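You operate a simulated robot arm through the tools that you are given. There is no shell and no other tool.

The job below is to be done with a simulated robot arm. You get a single attempt, and the scene is never put back.

Task
Dry the wet gloves on the radiator rack, then turn the valve down to 2.
Fine: move the dry socks to the window sill first; valve at 4 while the gloves dry; they stay on the rack.
Where things are to end (x, y in the base frame): blue socks within 60 mm of [990, 300]; purple gloves within 60 mm of [870, 100].

It is judged by the outcome, as a careful person would: the job done as asked, and still so three seconds after it is handed in. It fails if anything else is knocked over, pushed out of place, dropped, spilled or broken.

Robot
A 6-joint arm with a three-finger gripper, fixed in place. Base frame: the origin is on the floor under the middle of its stand, x ahead of it, y to its left, z up. Readings come in mm, rad, newtons and seconds.
It reaches about 1213 mm from its shoulder. Its first joint turns from -2.897 to 2.897 rad. Payload 4.89 kg.
The tool frame sits at the grasp point between the pads (the TCP): z along the fingers, y along the line on which they close. The tips reach 30 mm beyond it. The gripper opens to 164 mm; its body begins 125 mm behind the TCP.
Orientation is told as [roll, pitch, yaw] about the base's x, y, z axes, in that order, counted from this pose: with the fingers straight down and closing along the base's y, the tool's x points along the base's -x, its y along +y and its z along -z.

Tools
- The arm moves only by the tool nudge_tool. Its arguments are lists of equal length, an entry for each row: "hand": the finger opening in mm, from 0 to 164; "translation": the shift along the base's x, y, z in mm, a list of three; "dr": the turn, a rotation vector about the base's x, y, z in rad, a list of three. In form: {"hand": [hand, ...], "translation": [[tx, ty, tz], ...], "dr": [[rx, ry, rz], ...]}. A call has 1 to 20 rows; each row is the pose to reach, as a shift and turn from the pose commanded when the call began. A row lasts 0.2 s, in which the tool goes at most 50 mm and 0.15 rad; a call with a longer step from one row to the next is refused whole, and so is a gripper value outside its range. A pose out of reach is approached as far as the arm can. The call stops where the force on the tool passes 40 N (or 10 N more than at its start, if that is more) or the arm is blocked; 0.2 s more then pass. Each finger travels about 108 mm/s and halts on what it meets, pressing with about 29 N; the grip force reading is that of the motor and also rises with nothing between the fingers. The clock runs only during rows and for 0.2 s after the last one: add rows that repeat a pose to give the fingers time. It gives the time, the measured TCP pose, the force on the tool (base axes), the opening and the grip force at its end, in the units of the frame above (readings bear some noise), with the torque about the TCP (base axes, N m) and any sound that the robot's microphone picked up, and new pictures: "views" is both (left out), scene, wrist or none.
- Cameras (640 x 400 px; columns grow to the right, rows downward): "scene" is fixed at [57.8, 502.7, 1095.5]; the picture's right is [-0.24, -0.97, 0.00], its down [-0.12, 0.03, -0.99] and it looks along [0.96, -0.24, -0.12] (base axes); focal length 286 px, centre (320, 200). "wrist" rides on the gripper at [76, -2, -152] in the tool frame; the picture's right is [0.02, 1.00, 0.00], its down [-0.88, 0.02, -0.47] and it looks along [-0.47, 0.01, 0.88] (tool axes); focal length 247 px, centre (320, 200). There is no depth. A picture from a camera that has moved, and an enlarged one, comes with that camera's place and axes in the base frame and with its lens. The place of the scene camera against the robot may be out by one fixed shift of up to 12 mm in any direction.
- raise_lower(by): moves the trunk up (or, below 0, down) by that many mm; the arm rides with it, the base frame stays. It gives what a move gives, with no picture.
- inspect(camera, box): a new picture of the part [left, top, right, bottom] of that camera's present view, enlarged. It takes no simulated time.
- finish_job(): hands the job in; it is judged then, once.

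Places have to be worked out from the pictures, the camera data and where the tool is seen. Open the gripper and draw the arm clear of the work before you hand the job in, unless the task says otherwise.

The tools are called after ">>>" as name(argument=value, ...) on one line, values as JSON. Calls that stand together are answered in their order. nudge_tool: Moves the arm, as the interface text tells. Its arguments: {"type":"object","properties":{"hand":{"type":"array"},"translation":{"type":"array"},"dr":{"type":"array"},"views":{"type":"string","enum":["both","scene","wrist","none"]}},"required":["hand","translation","dr"]} The other tools are called the same way: raise_lower (by) moves the trunk up or down; inspect (camera, box) takes an enlarged picture of a part of a camera's view; finish_job () hands the job in.

At the start:

```text
clock: 0.0
eef_pos: [655.7, -52.6, 1305.8]
tcp_rot: [0.0, -0.002, 0.001]
force: [-0.2, 0.3, -0.1]
torque: [0.0, 0.0, 0.03]
finger_gap: 164.0
grasp_force: 0.1
trunk travel left (down, up): [-150.0, 240.0]
```

scene: 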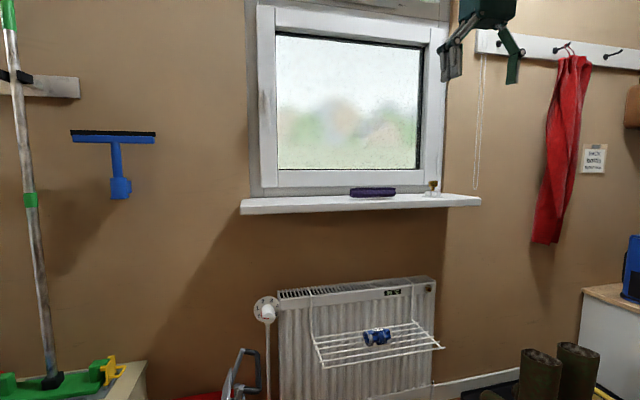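
wrist: 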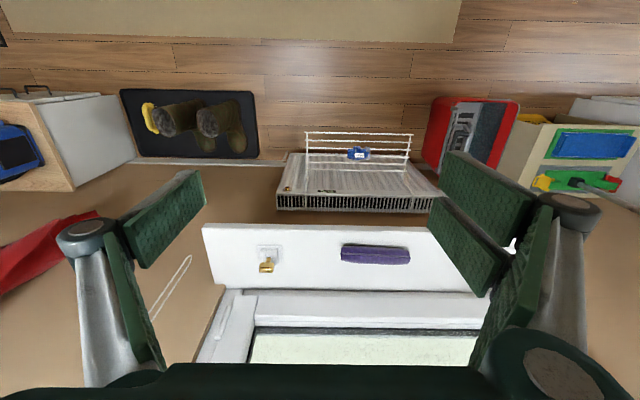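

I see the purple gloves on the window sill, the blue socks on the radiator rack and the valve at the radiator's left end. I'll enlarge these areas before moving anything.

>>> inspect(camera="scene", box=[230, 260, 460, 400])

>>> inspect(camera="scene", box=[230, 150, 490, 230])

>>> inspect(camera="scene", box=[245, 285, 305, 335])

>>> inspect(camera="wrist", box=[190, 110, 510, 310])

>>> inspect(camera="scene", box=[560, 130, 640, 190])

```text
2.78 times, centred on (345, 330) of scene
camera zoom: at [57.8, 502.7, 1095.5], right [-0.24, -0.97, 0.0], down [-0.12, 0.03, -0.99], along [0.96, -0.24, -0.12], focal length 795 px, centre (250, -162)
```

zoom: 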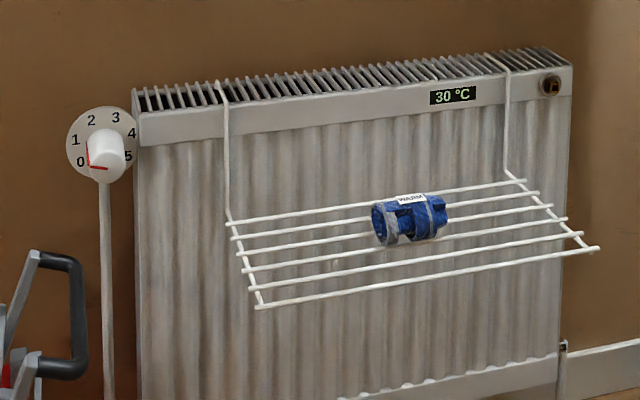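

```text
2.46 times, centred on (360, 190) of scene
camera zoom: at [57.8, 502.7, 1095.5], right [-0.24, -0.97, 0.0], down [-0.12, 0.03, -0.99], along [0.96, -0.24, -0.12], focal length 703 px, centre (222, 225)
```

zoom: 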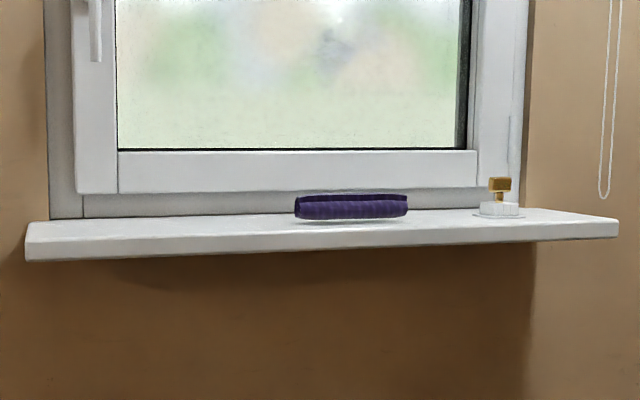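

```text
8.00 times, centred on (275, 310) of scene
camera zoom: at [57.8, 502.7, 1095.5], right [-0.24, -0.97, 0.0], down [-0.12, 0.03, -0.99], along [0.96, -0.24, -0.12], focal length 2284 px, centre (680, -680)
```

zoom: 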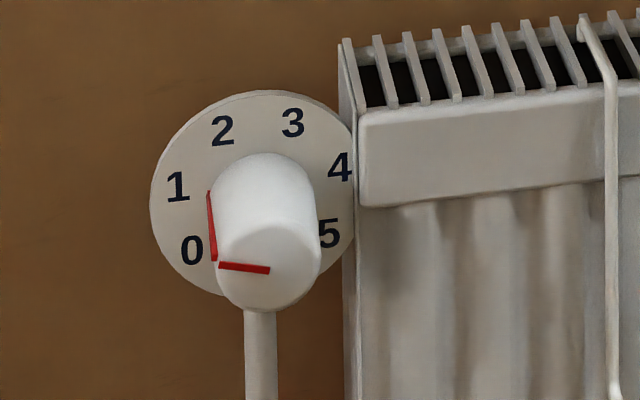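

```text
2.00 times, centred on (350, 210) of wrist
camera zoom: at [580.5, -54.9, 1459.3], right [-0.02, 1.0, 0.0], down [0.88, 0.02, 0.47], along [0.47, 0.01, -0.88], focal length 494 px, centre (260, 180)
```

zoom: 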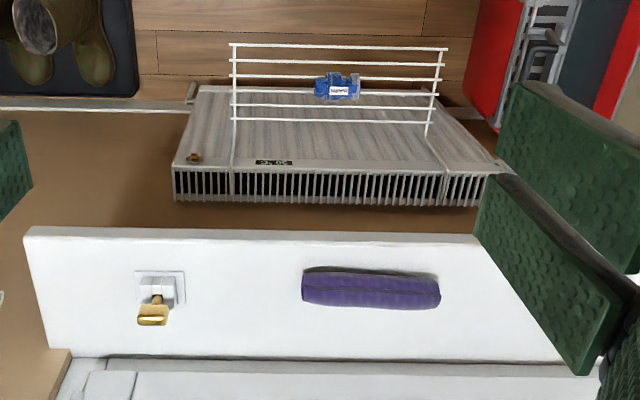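

```text
6.67 times, centred on (600, 160) of scene
camera zoom: at [57.8, 502.7, 1095.5], right [-0.24, -0.97, 0.0], down [-0.12, 0.03, -0.99], along [0.96, -0.24, -0.12], focal length 1904 px, centre (-1547, 467)
```

zoom: 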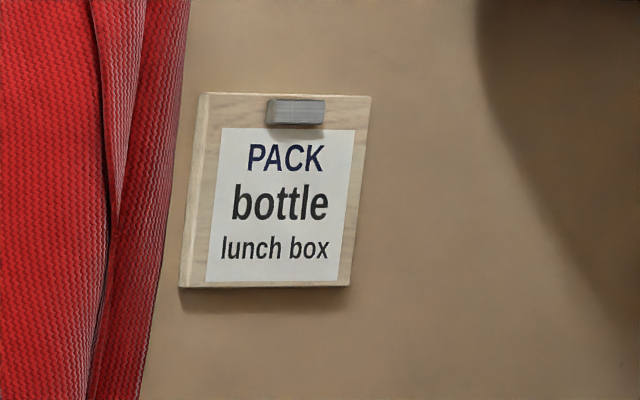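

The gloves triangulate to about (970, 87, 1000), lying along y. The socks are near (872, 104, 524) on the rack, the sill's front edge is at x≈911, and the valve axis is near (y 454, z 597), pointing at 1. I'll bring the arm down in front of the rack, well clear of the sill, with the fingers tilted slightly forward.

>>> nudge_tool(hand=[164, 164, 164, 164, 164, 164, 164, 164, 164, 164, 164, 164, 164, 164], translation=[[0, 11, -43], [0, 22, -86], [0, 33, -129], [0, 45, -173], [0, 56, -216], [0, 67, -259], [0, 78, -303], [0, 90, -346], [0, 101, -389], [0, 112, -433], [0, 123, -476], [0, 134, -519], [0, 146, -563], [0, 157, -606]], dr=[[0, -0.032, 0], [0, -0.064, 0], [0, -0.096, 0], [0, -0.128, 0], [0, -0.16, 0], [0, -0.192, 0], [0, -0.225, 0], [0, -0.257, 0], [0, -0.289, 0], [0, -0.321, 0], [0, -0.353, 0], [0, -0.385, 0], [0, -0.417, 0], [0, -0.45, 0]], views="both")

```text
clock: 3.0
eef_pos: [718.1, 114.3, 782.7]
tcp_rot: [-0.001, -0.447, 0.001]
force: [-1.6, -0.5, 1.7]
torque: [0.13, -0.17, 0.06]
finger_gap: 163.8
grasp_force: 0.1
out of reach, approached as far as the arm can: row 12, 13, 14
trunk travel left (down, up): [-150.0, 240.0]
camera wrist: at [585.1, 113.4, 887.7], right [-0.02, 1.0, -0.01], down [0.59, 0.02, 0.81], along [0.81, 0.01, -0.59], focal length 247 px, centre (320, 200)
```

scene: 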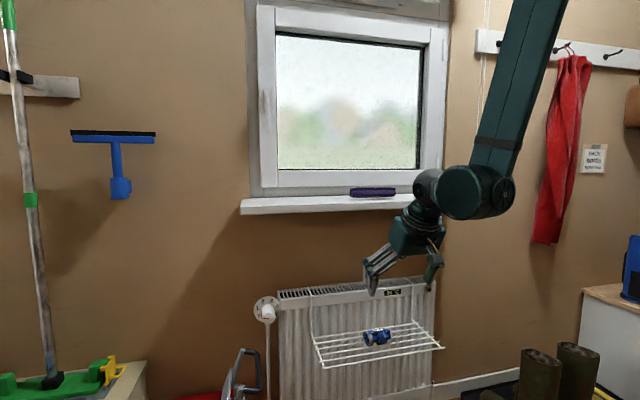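
wrist: 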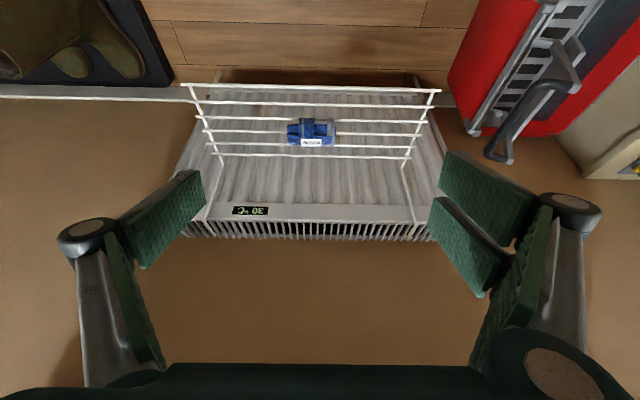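

The arm folds up against its inner limit at x≈656, so it stopped at (718, 114, 783). I'll make a small safe move to find out which pose the commanded base now refers to.

>>> nudge_tool(hand=[164, 164], translation=[[30, 0, 40], [60, 0, 80]], dr=[[0, 0, 0], [0, 0, 0]], views="none")

>>> inspect(camera="wrist", box=[180, 70, 460, 250])

```text
clock: 3.6
eef_pos: [781.1, 113.7, 862.7]
tcp_rot: [0.0, -0.451, 0.0]
force: [0.7, -0.5, -0.9]
torque: [-0.01, 0.06, -0.03]
finger_gap: 163.9
grasp_force: 0.0
trunk travel left (down, up): [-150.0, 240.0]
```

```text
2.22 times, centred on (320, 160) of wrist
camera zoom: at [646.9, 112.8, 967.0], right [-0.02, 1.0, -0.01], down [0.59, 0.02, 0.81], along [0.81, 0.01, -0.59], focal length 549 px, centre (320, 289)
```

zoom: 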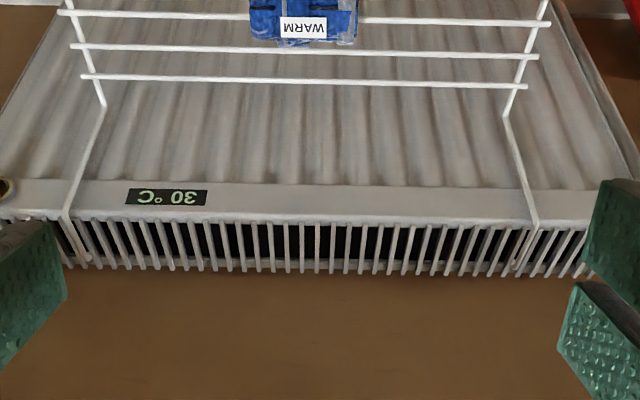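

The base is the clamped pose, so offsets count from where the arm actually stopped. Next I descend to just above and in front of the socks for a closer look.

>>> nudge_tool(hand=[164, 164, 164, 164, 164], translation=[[5, -2, -45], [15, -4, -90], [30, -6, -135], [40, -8, -180], [50, -10, -218]], dr=[[0, 0, 0], [0, 0, 0], [0, 0, 0], [0, 0, 0], [0, 0, 0]], views="both")

```text
clock: 4.8
eef_pos: [847.7, 106.6, 658.9]
tcp_rot: [0.0, -0.447, 0.001]
force: [-1.1, 0.2, 1.4]
torque: [0.05, -0.12, 0.02]
finger_gap: 163.8
grasp_force: 0.1
out of reach, approached as far as the arm can: row 4, 5
trunk travel left (down, up): [-150.0, 240.0]
camera wrist: at [714.1, 105.1, 764.7], right [-0.02, 1.0, -0.01], down [0.59, 0.02, 0.81], along [0.81, 0.01, -0.59], focal length 247 px, centre (320, 200)
```

scene: 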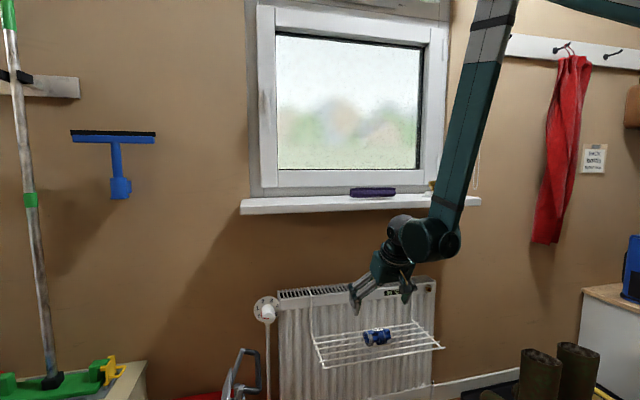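
wrist: 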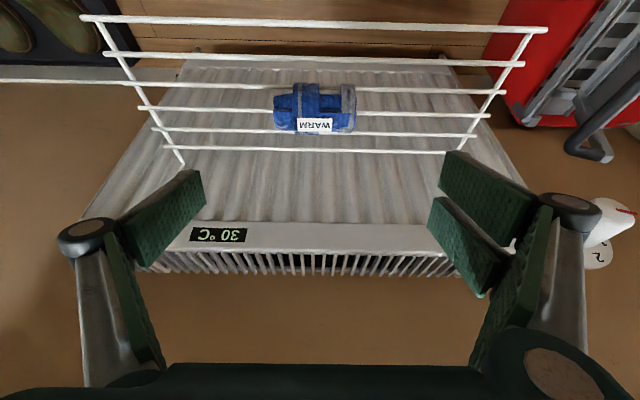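

The forearm is very steep here, and the tool seems unable to bend further outward relative to it. Before choosing how to get lower, I'll look at the arm's build.

>>> inspect(camera="scene", box=[330, 0, 640, 320])

>>> inspect(camera="scene", box=[330, 200, 480, 320])

>>> raise_lower(by=-20)

```text
1.25 times, centred on (485, 160) of scene
camera zoom: at [57.8, 502.7, 1095.5], right [-0.24, -0.97, 0.0], down [-0.12, 0.03, -0.99], along [0.96, -0.24, -0.12], focal length 357 px, centre (114, 250)
```

zoom: 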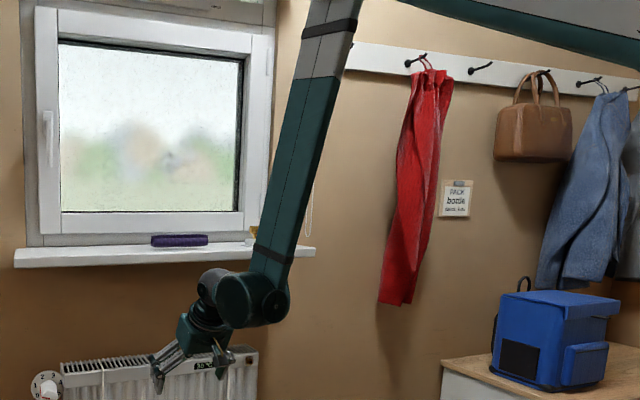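

```text
3.33 times, centred on (405, 260) of scene
camera zoom: at [57.8, 502.7, 1095.5], right [-0.24, -0.97, 0.0], down [-0.12, 0.03, -0.99], along [0.96, -0.24, -0.12], focal length 952 px, centre (37, 0)
```

zoom: 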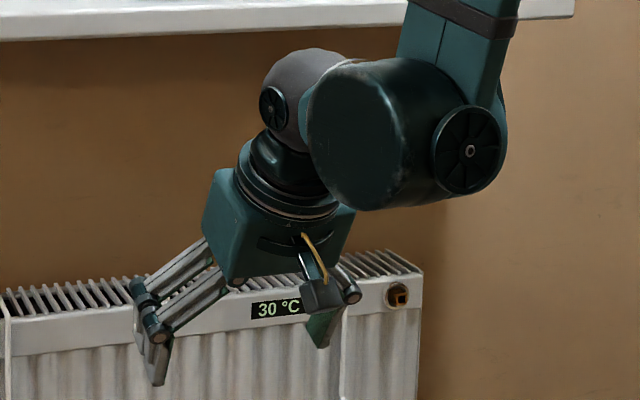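

```text
clock: 5.5
eef_pos: [848.7, 107.3, 638.3]
tcp_rot: [-0.001, -0.444, 0.0]
force: [0.0, -0.1, -0.2]
torque: [-0.02, 0.0, 0.0]
finger_gap: 163.8
grasp_force: 0.0
trunk travel left (down, up): [-130.0, 260.0]
```

The arm is UR-style and the wrist-1 joint seems to cap the outward tilt, so a lower trunk should help. I'll raise the TCP a little with less tilt, then lower the trunk fully.

>>> nudge_tool(hand=[164, 164], translation=[[-5, -1, 45], [-10, -3, 90]], dr=[[0, 0.05, 0], [0, 0.1, 0]], views="none")

>>> raise_lower(by=-130)

>>> nudge_tool(hand=[164], translation=[[0, 0, 0]], dr=[[0, 0, 0]], views="both")

```text
clock: 6.1
eef_pos: [839.6, 104.0, 730.1]
tcp_rot: [-0.001, -0.344, 0.001]
force: [1.5, 0.4, -1.2]
torque: [-0.06, 0.19, -0.03]
finger_gap: 164.0
grasp_force: 0.0
trunk travel left (down, up): [-130.0, 260.0]
```

```text
clock: 7.7
eef_pos: [840.0, 103.5, 599.9]
tcp_rot: [-0.001, -0.347, 0.001]
force: [-0.9, 0.1, -0.2]
torque: [0.03, -0.01, 0.01]
finger_gap: 164.1
grasp_force: 0.1
trunk travel left (down, up): [0.0, 390.0]
```

```text
clock: 8.1
eef_pos: [840.3, 103.6, 600.8]
tcp_rot: [0.0, -0.346, 0.001]
force: [0.5, -0.2, 0.0]
torque: [-0.06, 0.0, -0.01]
finger_gap: 164.1
grasp_force: 0.0
trunk travel left (down, up): [0.0, 390.0]
camera wrist: at [717.3, 101.6, 718.6], right [-0.02, 1.0, -0.01], down [0.67, 0.02, 0.74], along [0.74, 0.01, -0.67], focal length 247 px, centre (320, 200)
```

scene: 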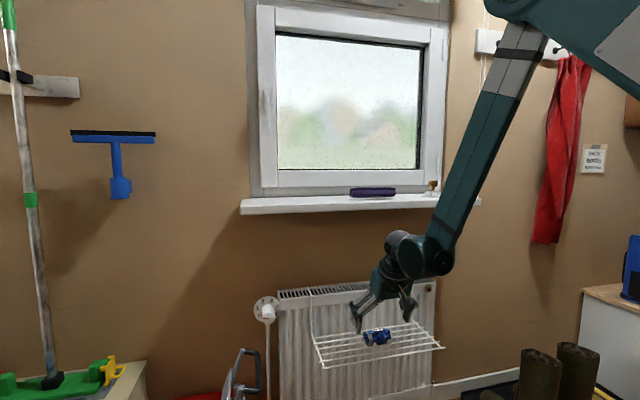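
wrist: 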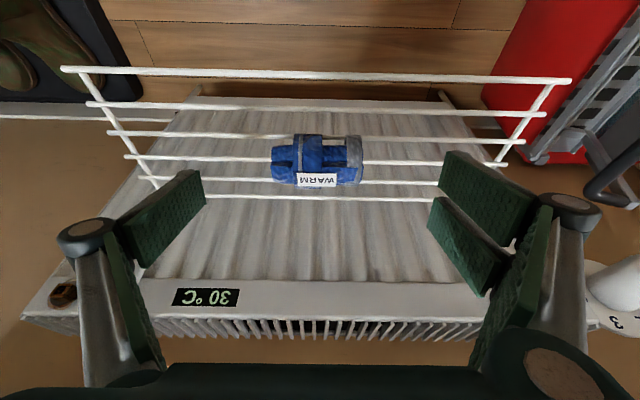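

The socks sit at about (873, 101) and span roughly 92 mm along y, so they fit between the open fingers (164 mm). I'll descend most of the way around them and check with the pictures.

>>> nudge_tool(hand=[164, 164], translation=[[20, -1, -20], [28, -2, -40]], dr=[[0, 0, 0], [0, 0, 0]], views="both")

>>> inspect(camera="scene", box=[300, 260, 460, 380])

>>> inspect(camera="wrist", box=[180, 60, 500, 260])

```text
clock: 8.7
eef_pos: [870.0, 101.3, 560.7]
tcp_rot: [0.0, -0.344, 0.003]
force: [0.1, 0.2, 0.9]
torque: [0.01, -0.05, 0.01]
finger_gap: 164.1
grasp_force: 0.0
trunk travel left (down, up): [0.0, 390.0]
camera wrist: at [746.8, 100.4, 678.6], right [-0.02, 1.0, -0.01], down [0.67, 0.02, 0.74], along [0.74, 0.01, -0.67], focal length 247 px, centre (320, 200)
```

scene: 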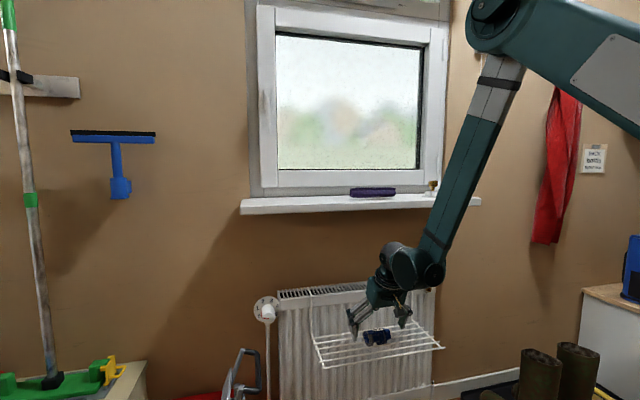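
wrist: 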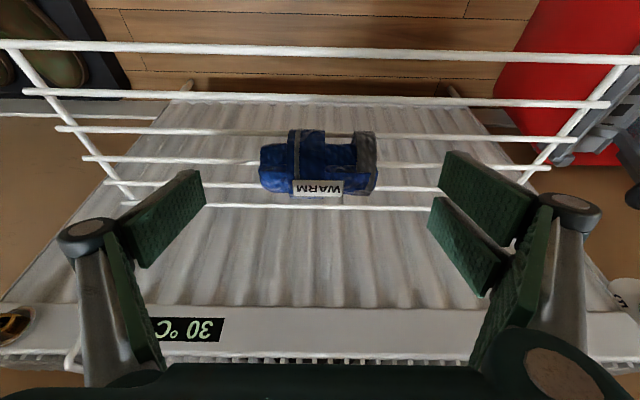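

```text
3.33 times, centred on (380, 320) of scene
camera zoom: at [57.8, 502.7, 1095.5], right [-0.24, -0.97, 0.0], down [-0.12, 0.03, -0.99], along [0.96, -0.24, -0.12], focal length 952 px, centre (120, -200)
```

zoom: 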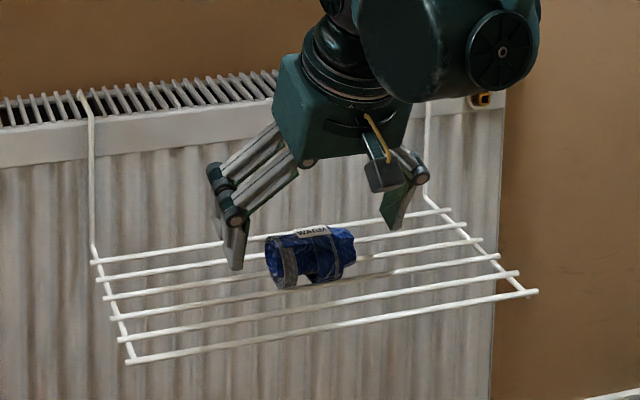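

```text
2.00 times, centred on (340, 160) of wrist
camera zoom: at [746.8, 100.4, 678.6], right [-0.02, 1.0, -0.01], down [0.67, 0.02, 0.74], along [0.74, 0.01, -0.67], focal length 494 px, centre (280, 280)
```

zoom: 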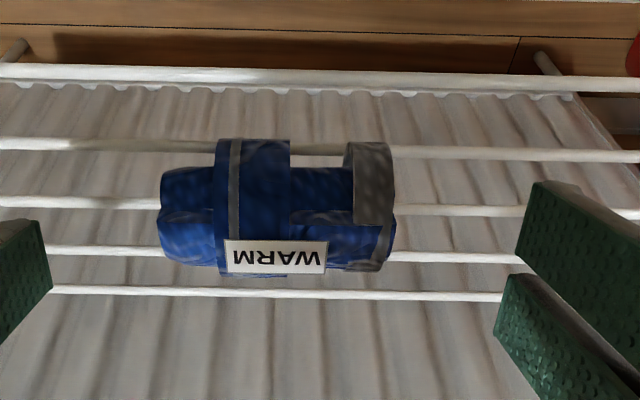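

Rack bars come out near z≈508 and the sock centre near (867, 100, 530). I'll settle the TCP at about (861, 101, 550), which keeps the tips above the bars, and close on the socks.

>>> nudge_tool(hand=[164, 164, 120, 90, 70, 70, 70, 70], translation=[[-8, -1, -10], [-8, -1, -10], [-8, -1, -10], [-8, -1, -10], [-8, -1, -10], [-8, -1, -10], [-8, -1, -10], [-8, -1, -10]], dr=[[0, 0, 0], [0, 0, 0], [0, 0, 0], [0, 0, 0], [0, 0, 0], [0, 0, 0], [0, 0, 0], [0, 0, 0]], views="both")

>>> inspect(camera="wrist", box=[180, 60, 500, 260])

>>> inspect(camera="scene", box=[300, 260, 460, 380])

```text
clock: 10.4
eef_pos: [860.5, 100.2, 549.3]
tcp_rot: [0.001, -0.344, -0.001]
force: [0.0, 0.8, 0.3]
torque: [0.08, 0.01, 0.0]
finger_gap: 83.9
grasp_force: 29.0
trunk travel left (down, up): [0.0, 390.0]
camera wrist: at [738.2, 98.7, 668.2], right [-0.02, 1.0, -0.01], down [0.67, 0.02, 0.74], along [0.74, 0.01, -0.67], focal length 247 px, centre (320, 200)
```

scene: 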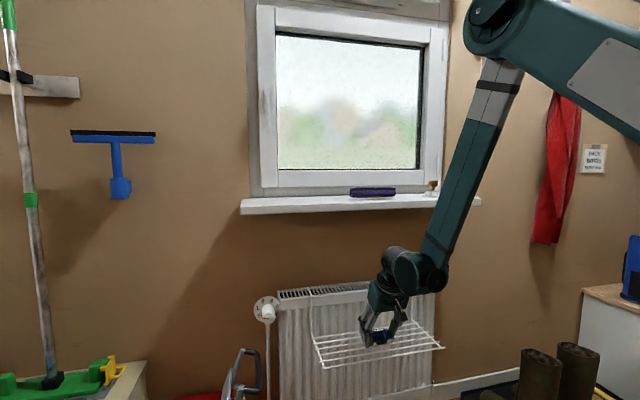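
wrist: 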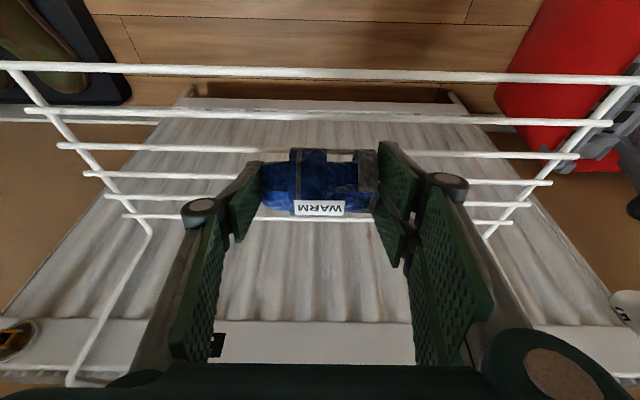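

```text
2.00 times, centred on (340, 160) of wrist
camera zoom: at [738.2, 98.7, 668.2], right [-0.02, 1.0, -0.01], down [0.67, 0.02, 0.74], along [0.74, 0.01, -0.67], focal length 494 px, centre (280, 280)
```

zoom: 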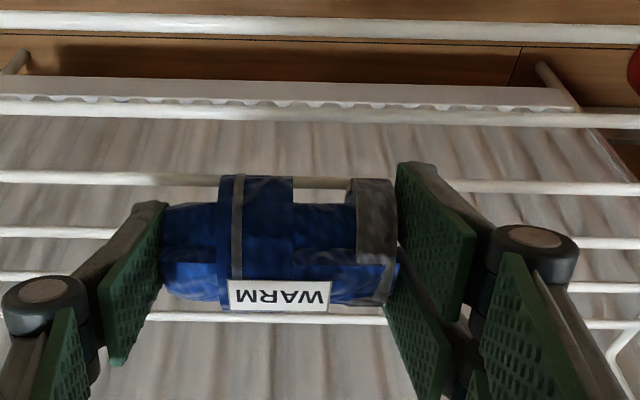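

```text
3.33 times, centred on (380, 320) of scene
camera zoom: at [57.8, 502.7, 1095.5], right [-0.24, -0.97, 0.0], down [-0.12, 0.03, -0.99], along [0.96, -0.24, -0.12], focal length 952 px, centre (120, -200)
```

zoom: 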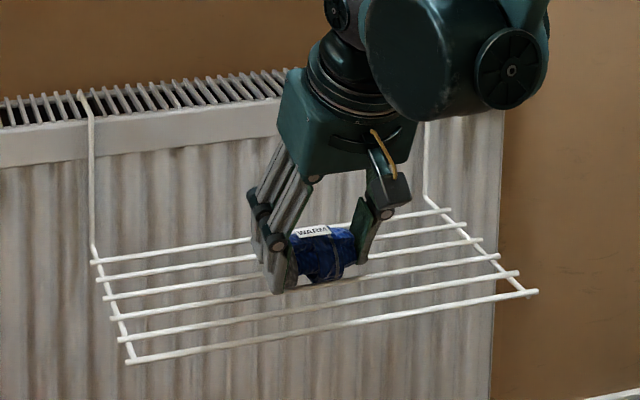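

The socks are gripped at 84 mm with 29 N. I'll lift straight up gently and check they come along.

>>> nudge_tool(hand=[70, 70, 70, 70], translation=[[0, 0, 12], [0, 0, 30], [-5, 0, 60], [-10, 0, 90]], dr=[[0, 0, 0], [0, 0, 0], [0, 0, 0], [0, 0, 0]], views="both")

```text
clock: 11.4
eef_pos: [851.2, 99.9, 637.9]
tcp_rot: [0.001, -0.346, 0.0]
force: [1.1, -0.1, -1.1]
torque: [0.0, 0.13, 0.01]
finger_gap: 84.2
grasp_force: 29.0
trunk travel left (down, up): [0.0, 390.0]
camera wrist: at [727.7, 98.3, 756.1], right [-0.02, 1.0, -0.01], down [0.67, 0.02, 0.74], along [0.74, 0.01, -0.67], focal length 247 px, centre (320, 200)
```

scene: 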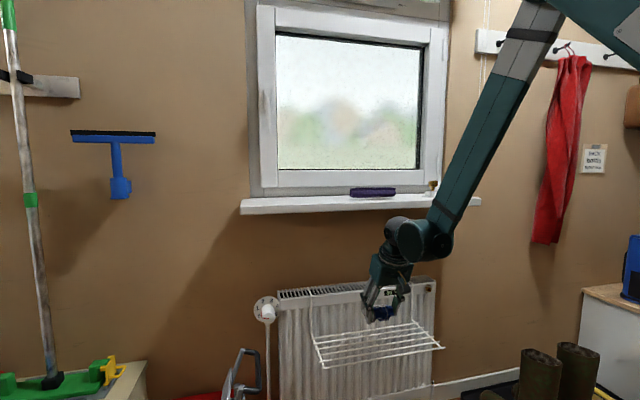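
wrist: 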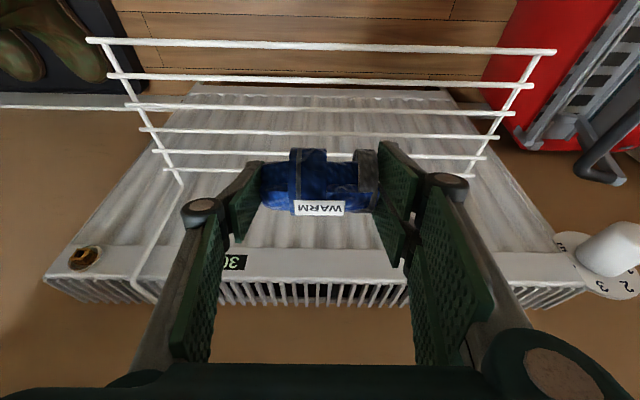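

Socks are held and the rack is undisturbed. I'll back away from the wall, rise clear of the sill's front edge, then swing over to above the sill's left part.

>>> nudge_tool(hand=[70, 70, 70, 70, 70, 70, 70, 70, 70, 70, 70, 70, 70, 70, 70, 70], translation=[[-30, 0, 38], [-60, 0, 76], [-80, 0, 120], [-90, 5, 167], [-90, 20, 213], [-90, 36, 259], [-90, 52, 305], [-90, 68, 351], [-90, 84, 397], [-90, 100, 443], [-80, 125, 483], [-50, 150, 512], [-10, 175, 520], [30, 192, 522], [70, 200, 522], [100, 200, 522]], dr=[[0, 0, 0], [0, 0, 0], [0, 0, 0], [0, 0, 0], [0, 0, 0], [0, 0, 0], [0, 0, 0], [0, 0, 0], [0, 0, 0], [0, 0, 0], [0, 0, 0], [0, 0, 0], [0, 0, 0], [0, 0, 0], [0, 0, 0], [0, 0, 0]], views="both")

```text
clock: 14.8
eef_pos: [947.7, 299.7, 1165.1]
tcp_rot: [0.0, -0.346, 0.002]
force: [-2.0, 0.1, 0.3]
torque: [0.01, -0.15, 0.06]
finger_gap: 83.9
grasp_force: 28.9
trunk travel left (down, up): [0.0, 390.0]
camera wrist: at [824.7, 298.8, 1282.4], right [-0.02, 1.0, -0.01], down [0.67, 0.02, 0.74], along [0.74, 0.01, -0.67], focal length 247 px, centre (320, 200)
```

scene: 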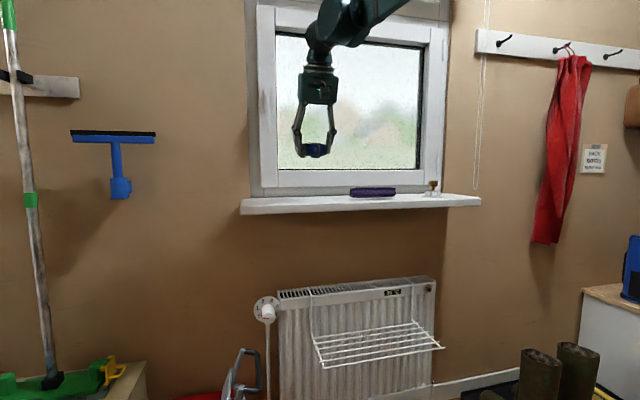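
wrist: 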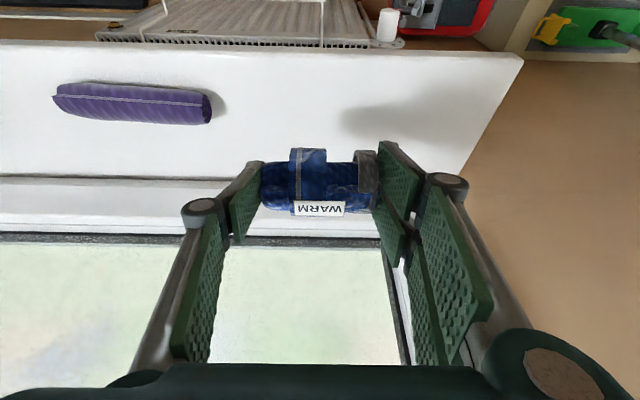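

The socks hang over the sill now. Their centre is offset about (+7, 0, −19) from the TCP, so I'll go to TCP x≈983, y≈300 and come down to just above the sill surface.

>>> nudge_tool(hand=[70, 70, 70], translation=[[15, 0, -45], [30, 0, -90], [35, 0, -125]], dr=[[0, 0, 0], [0, 0, 0], [0, 0, 0]], views="both")

>>> inspect(camera="scene", box=[230, 120, 430, 230])

```text
clock: 15.7
eef_pos: [983.8, 299.0, 1038.2]
tcp_rot: [0.001, -0.344, 0.001]
force: [-1.9, -0.1, 0.8]
torque: [0.04, -0.1, 0.03]
finger_gap: 84.0
grasp_force: 28.9
trunk travel left (down, up): [0.0, 390.0]
camera wrist: at [860.2, 298.3, 1156.4], right [-0.02, 1.0, -0.01], down [0.67, 0.02, 0.74], along [0.74, 0.01, -0.67], focal length 247 px, centre (320, 200)
```

scene: 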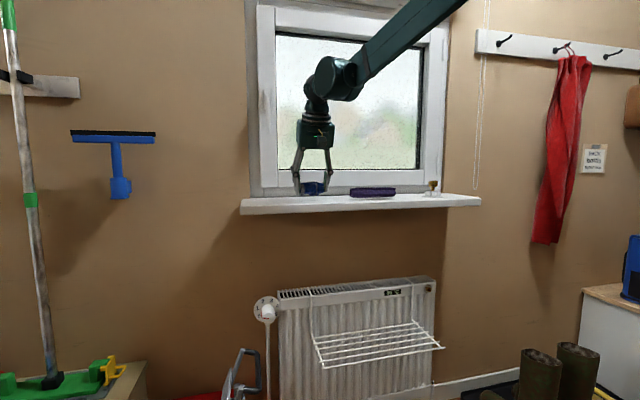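
wrist: 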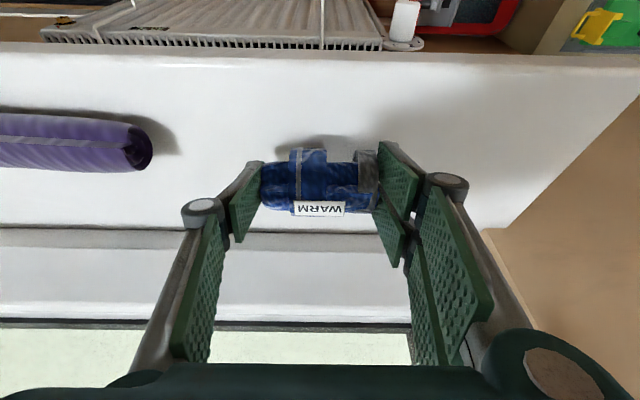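

```text
3.20 times, centred on (330, 175) of scene
camera zoom: at [57.8, 502.7, 1095.5], right [-0.24, -0.97, 0.0], down [-0.12, 0.03, -0.99], along [0.96, -0.24, -0.12], focal length 914 px, centre (288, 280)
```

zoom: 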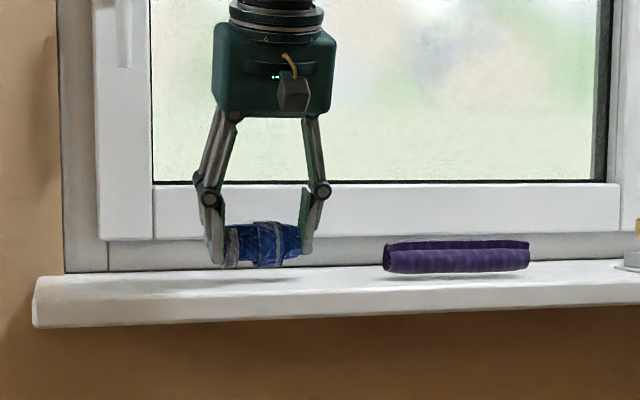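

The socks look roughly 19 mm above the sill. I'll lower 14 mm and read the force.

>>> nudge_tool(hand=[70, 70, 70], translation=[[0, 0, -7], [0, 0, -12], [0, 0, -14]], dr=[[0, 0, 0], [0, 0, 0], [0, 0, 0]], views="scene")

>>> inspect(camera="scene", box=[280, 160, 360, 210])

```text
clock: 16.4
eef_pos: [985.2, 299.0, 1023.4]
tcp_rot: [-0.001, -0.344, 0.0]
force: [0.5, -0.7, -0.3]
torque: [0.0, 0.02, 0.01]
finger_gap: 84.0
grasp_force: 29.0
trunk travel left (down, up): [0.0, 390.0]
```

scene: 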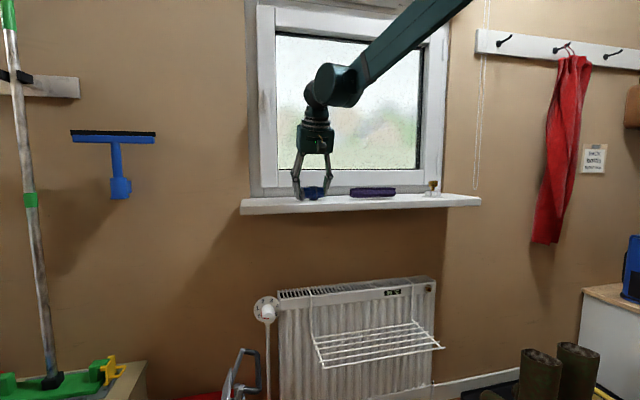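

```text
8.00 times, centred on (320, 185) of scene
camera zoom: at [57.8, 502.7, 1095.5], right [-0.24, -0.97, 0.0], down [-0.12, 0.03, -0.99], along [0.96, -0.24, -0.12], focal length 2284 px, centre (320, 320)
```

zoom: 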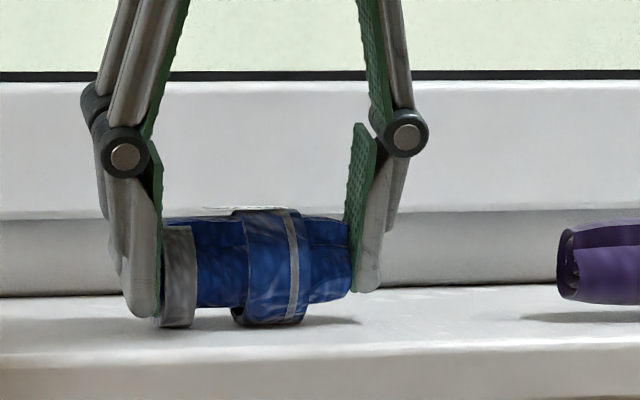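

Nearly there: the contact shadow is close under the socks and no force shows yet. I'll lower a few millimetres more.

>>> nudge_tool(hand=[70, 70], translation=[[0, 0, -2], [0, 0, -4]], dr=[[0, 0, 0], [0, 0, 0]], views="none")

>>> inspect(camera="scene", box=[280, 160, 360, 210])

```text
clock: 17.1
eef_pos: [983.8, 299.1, 1021.6]
tcp_rot: [-0.001, -0.347, -0.001]
force: [5.2, 4.0, 33.9]
torque: [0.21, -0.47, 0.06]
finger_gap: 84.8
grasp_force: 29.1
trunk travel left (down, up): [0.0, 390.0]
```

```text
8.00 times, centred on (320, 185) of scene
camera zoom: at [57.8, 502.7, 1095.5], right [-0.24, -0.97, 0.0], down [-0.12, 0.03, -0.99], along [0.96, -0.24, -0.12], focal length 2284 px, centre (320, 320)
```

zoom: 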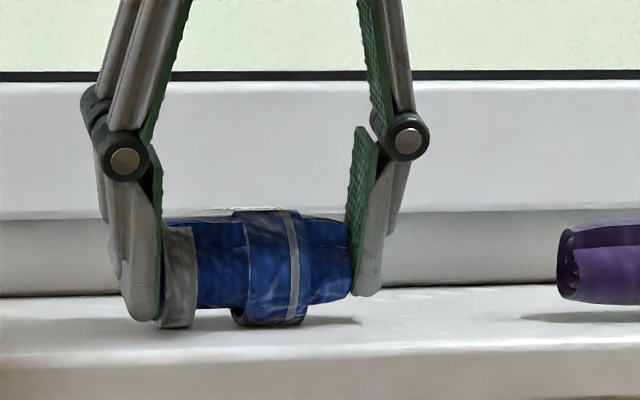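

Contact at TCP z≈1022. I'll ease up 2 mm to unload, open just enough to clear the socks (the gloves' end is nearby), and then rise.

>>> nudge_tool(hand=[70, 84, 95, 110, 125, 125, 125, 125, 125, 125], translation=[[0, 0, 2], [0, 0, 2], [0, 0, 2], [0, 0, 2], [0, 0, 2], [0, 0, 2], [0, 0, 10], [0, 0, 30], [-10, 0, 70], [-20, 0, 115]], dr=[[0, 0, 0], [0, 0, 0], [0, 0, 0], [0, 0, 0], [0, 0, 0], [0, 0, 0], [0, 0, 0], [0, 0, 0], [0, 0, 0], [0, 0, 0]], views="both")

>>> inspect(camera="scene", box=[280, 160, 440, 220])

>>> inspect(camera="wrist", box=[0, 20, 400, 220])

```text
clock: 19.2
eef_pos: [966.8, 302.9, 1133.6]
tcp_rot: [-0.001, -0.345, 0.002]
force: [1.7, -0.6, -0.6]
torque: [-0.03, 0.2, -0.05]
finger_gap: 124.9
grasp_force: 0.1
trunk travel left (down, up): [0.0, 390.0]
camera wrist: at [842.8, 302.0, 1251.7], right [-0.02, 1.0, -0.01], down [0.67, 0.02, 0.74], along [0.74, 0.01, -0.67], focal length 247 px, centre (320, 200)
```

scene: 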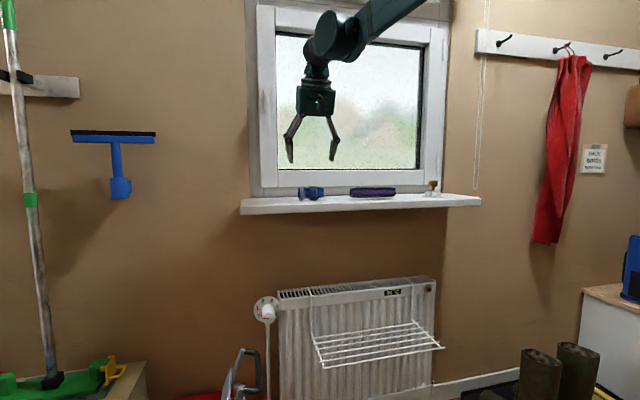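
wrist: 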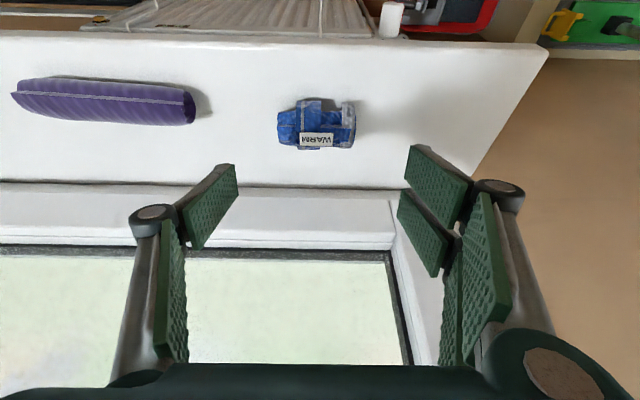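

```text
4.00 times, centred on (360, 190) of scene
camera zoom: at [57.8, 502.7, 1095.5], right [-0.24, -0.97, 0.0], down [-0.12, 0.03, -0.99], along [0.96, -0.24, -0.12], focal length 1142 px, centre (160, 240)
```

zoom: 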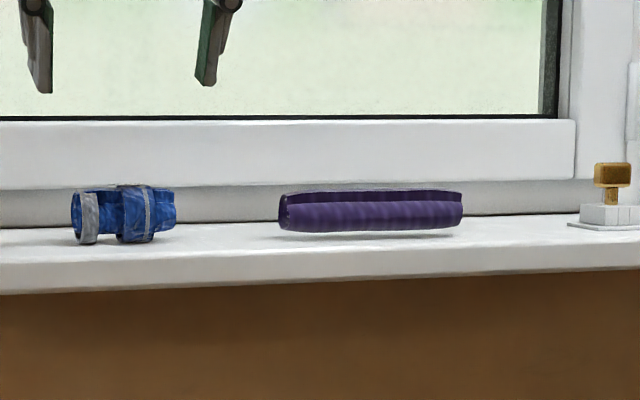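

```text
1.60 times, centred on (200, 120) of wrist
camera zoom: at [842.8, 302.0, 1251.7], right [-0.02, 1.0, -0.01], down [0.67, 0.02, 0.74], along [0.74, 0.01, -0.67], focal length 395 px, centre (512, 328)
```

zoom: 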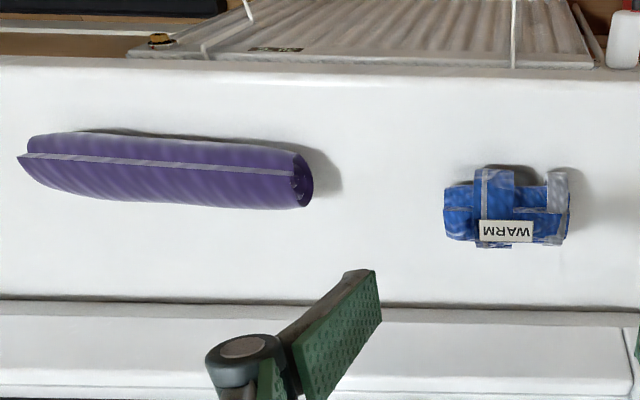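

Socks rest at about (988, 299), on target. The gloves lie from y≈−5 to 169 around (970, 83), too long to grip along y, so I'll move above them, straighten the tool to vertical and turn it to close along x.

>>> nudge_tool(hand=[125, 125, 125, 125, 125, 125], translation=[[-5, -36, 5], [-10, -72, 10], [-15, -110, 10], [-15, -148, 10], [-15, -185, 10], [-15, -218, 10]], dr=[[0, 0.058, 0], [0, 0.115, 0], [0, 0.173, 0], [0, 0.23, 0], [0, 0.288, 0], [0, 0.345, 0]], views="none")

>>> nudge_tool(hand=[125, 125, 125, 125, 125, 125, 125, 125, 125, 125, 125], translation=[[0, 0, 0], [0, 0, 0], [0, 0, 0], [0, 0, 0], [0, 0, 0], [0, 0, 0], [0, 0, 0], [0, 0, 0], [0, 0, 0], [0, 0, 0], [0, 0, 0]], dr=[[0, 0, -0.143], [0, 0, -0.286], [0, 0, -0.428], [0, 0, -0.571], [0, 0, -0.714], [0, 0, -0.857], [0, 0, -1.0], [0, 0, -1.142], [0, 0, -1.285], [0, 0, -1.428], [0, 0, -1.571]], views="both")

```text
clock: 20.6
eef_pos: [948.0, 81.6, 1144.1]
tcp_rot: [-0.004, 0.0, 0.001]
force: [-0.6, 2.2, 0.5]
torque: [-0.29, -0.13, 0.03]
finger_gap: 125.1
grasp_force: 0.1
trunk travel left (down, up): [0.0, 390.0]
```

```text
clock: 23.1
eef_pos: [949.5, 81.2, 1143.7]
tcp_rot: [0.0, 0.001, -1.572]
force: [-0.5, -0.3, -0.3]
torque: [0.04, -0.01, 0.01]
finger_gap: 124.8
grasp_force: 0.0
trunk travel left (down, up): [0.0, 390.0]
camera wrist: at [949.4, 159.0, 1297.5], right [1.0, 0.02, 0.0], down [0.02, -0.88, 0.47], along [0.01, -0.47, -0.88], focal length 247 px, centre (320, 200)
```

scene: 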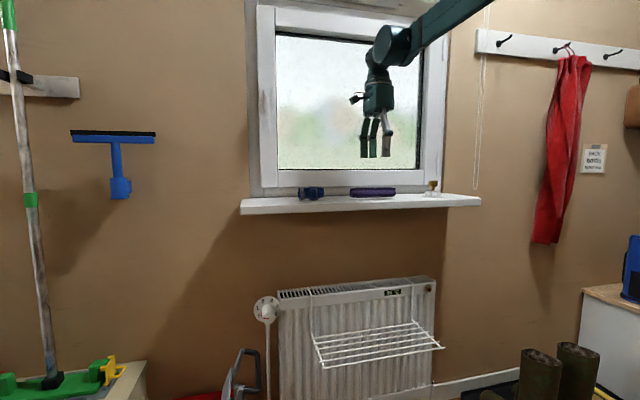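
wrist: 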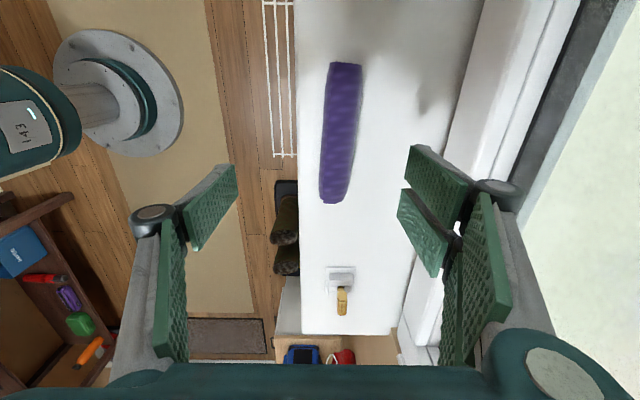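

The tool now closes along x. The gloves' centre reads (972, 80) with only ~2° of yaw, and they are about 40 mm wide. I'll descend over them with the fingers open to 100 mm.

>>> nudge_tool(hand=[110, 100, 100, 100], translation=[[12, -1, -35], [22, -1, -75], [23, -1, -105], [23, -1, -120]], dr=[[0, 0, 0], [0, 0, 0], [0, 0, 0], [0, 0, 0]], views="both")

>>> inspect(camera="scene", box=[330, 150, 430, 215])

```text
clock: 24.1
eef_pos: [972.9, 80.8, 1022.5]
tcp_rot: [-0.001, 0.001, -1.573]
force: [-0.8, 0.7, 0.9]
torque: [0.01, -0.07, 0.0]
finger_gap: 100.3
grasp_force: 0.0
trunk travel left (down, up): [0.0, 390.0]
camera wrist: at [972.2, 157.0, 1176.3], right [1.0, 0.02, 0.0], down [0.02, -0.88, 0.47], along [0.01, -0.47, -0.88], focal length 247 px, centre (320, 200)
```

scene: 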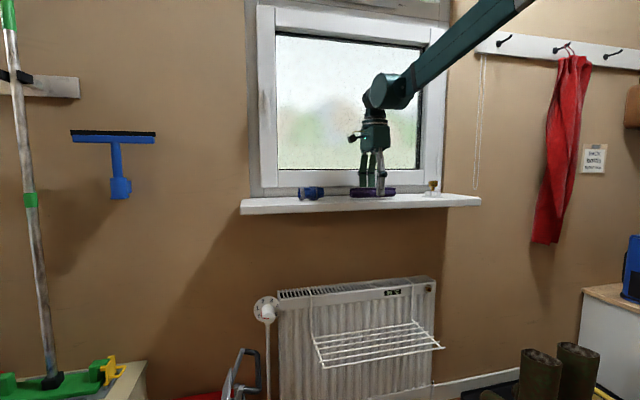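
wrist: 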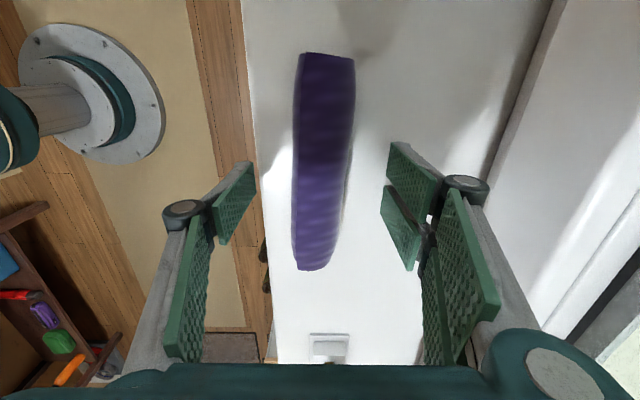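

```text
6.15 times, centred on (380, 182) of scene
camera zoom: at [57.8, 502.7, 1095.5], right [-0.24, -0.97, 0.0], down [-0.12, 0.03, -0.99], along [0.96, -0.24, -0.12], focal length 1757 px, centre (-49, 308)
```

zoom: 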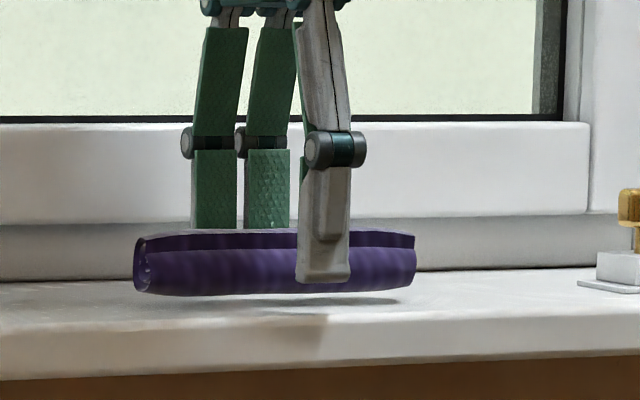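

Alignment is good: the gloves sit centred between the pads. I'll lower 3 mm more and close across them.

>>> nudge_tool(hand=[100, 80, 60, 40, 25, 25, 25, 25], translation=[[0, 0, -3], [0, 0, -3], [0, 0, -3], [0, 0, -3], [0, 0, -3], [0, 0, -3], [0, 0, -3], [0, 0, -3]], dr=[[0, 0, 0], [0, 0, 0], [0, 0, 0], [0, 0, 0], [0, 0, 0], [0, 0, 0], [0, 0, 0], [0, 0, 0]], views="both")

>>> inspect(camera="scene", box=[330, 150, 430, 215])

```text
clock: 25.9
eef_pos: [973.6, 79.9, 1019.9]
tcp_rot: [0.001, 0.001, -1.571]
force: [0.3, -0.5, 0.0]
torque: [-0.02, 0.07, -0.01]
finger_gap: 51.4
grasp_force: 29.1
trunk travel left (down, up): [0.0, 390.0]
camera wrist: at [971.7, 157.2, 1173.9], right [1.0, 0.02, 0.0], down [0.02, -0.88, 0.47], along [0.01, -0.47, -0.88], focal length 247 px, centre (320, 200)
```

scene: 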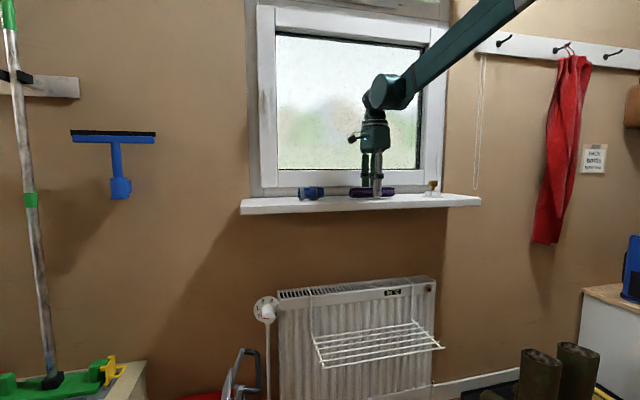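
wrist: 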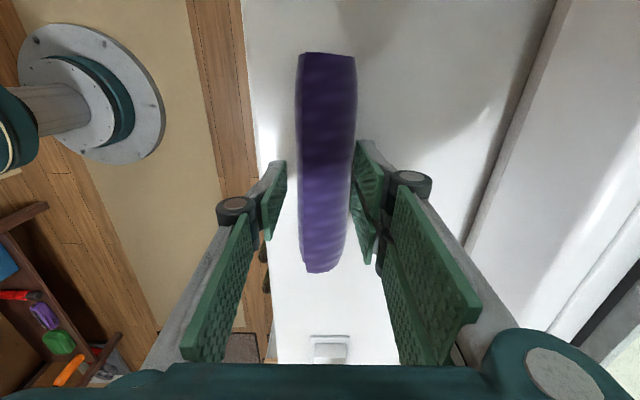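

```text
6.15 times, centred on (380, 182) of scene
camera zoom: at [57.8, 502.7, 1095.5], right [-0.24, -0.97, 0.0], down [-0.12, 0.03, -0.99], along [0.96, -0.24, -0.12], focal length 1757 px, centre (-49, 308)
```

zoom: 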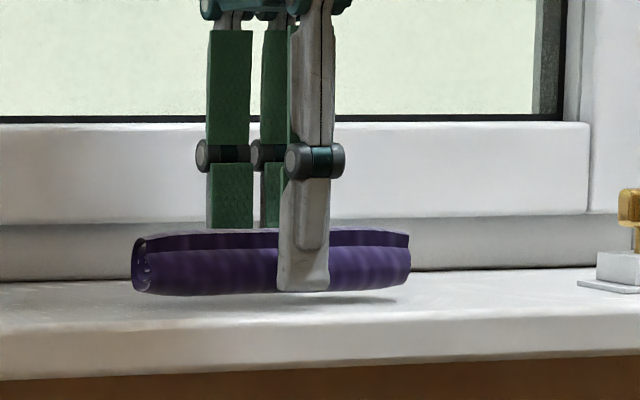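

Gripped at 51 mm with 29 N. I'll lift the gloves slowly and verify they hold level.

>>> nudge_tool(hand=[25, 25, 25, 25, 25], translation=[[0, 0, 8], [0, 0, 25], [0, 0, 50], [-10, 0, 80], [-20, 0, 110]], dr=[[0, 0, 0], [0, 0, 0], [0, 0, 0], [0, 0, 0], [0, 0, 0]], views="both")

>>> inspect(camera="scene", box=[320, 100, 440, 215])

```text
clock: 27.1
eef_pos: [954.1, 79.6, 1130.4]
tcp_rot: [-0.002, -0.001, -1.57]
force: [1.3, -0.3, -1.9]
torque: [-0.01, 0.19, 0.03]
finger_gap: 51.4
grasp_force: 29.3
trunk travel left (down, up): [0.0, 390.0]
camera wrist: at [953.1, 157.7, 1283.1], right [1.0, 0.02, 0.0], down [0.02, -0.88, 0.47], along [0.01, -0.47, -0.88], focal length 247 px, centre (320, 200)
```

scene: 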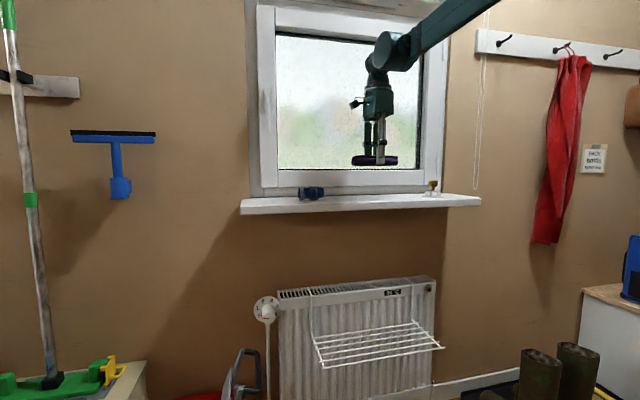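
wrist: 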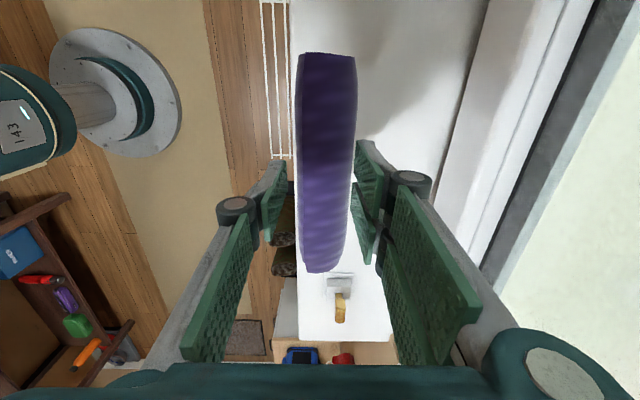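

```text
3.48 times, centred on (380, 158) of scene
camera zoom: at [57.8, 502.7, 1095.5], right [-0.24, -0.97, 0.0], down [-0.12, 0.03, -0.99], along [0.96, -0.24, -0.12], focal length 993 px, centre (111, 348)
```

zoom: 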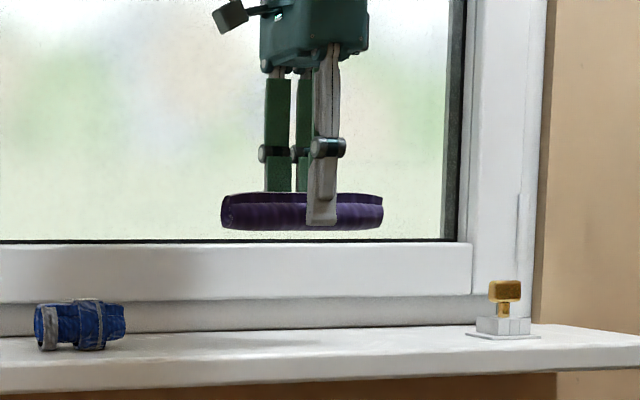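

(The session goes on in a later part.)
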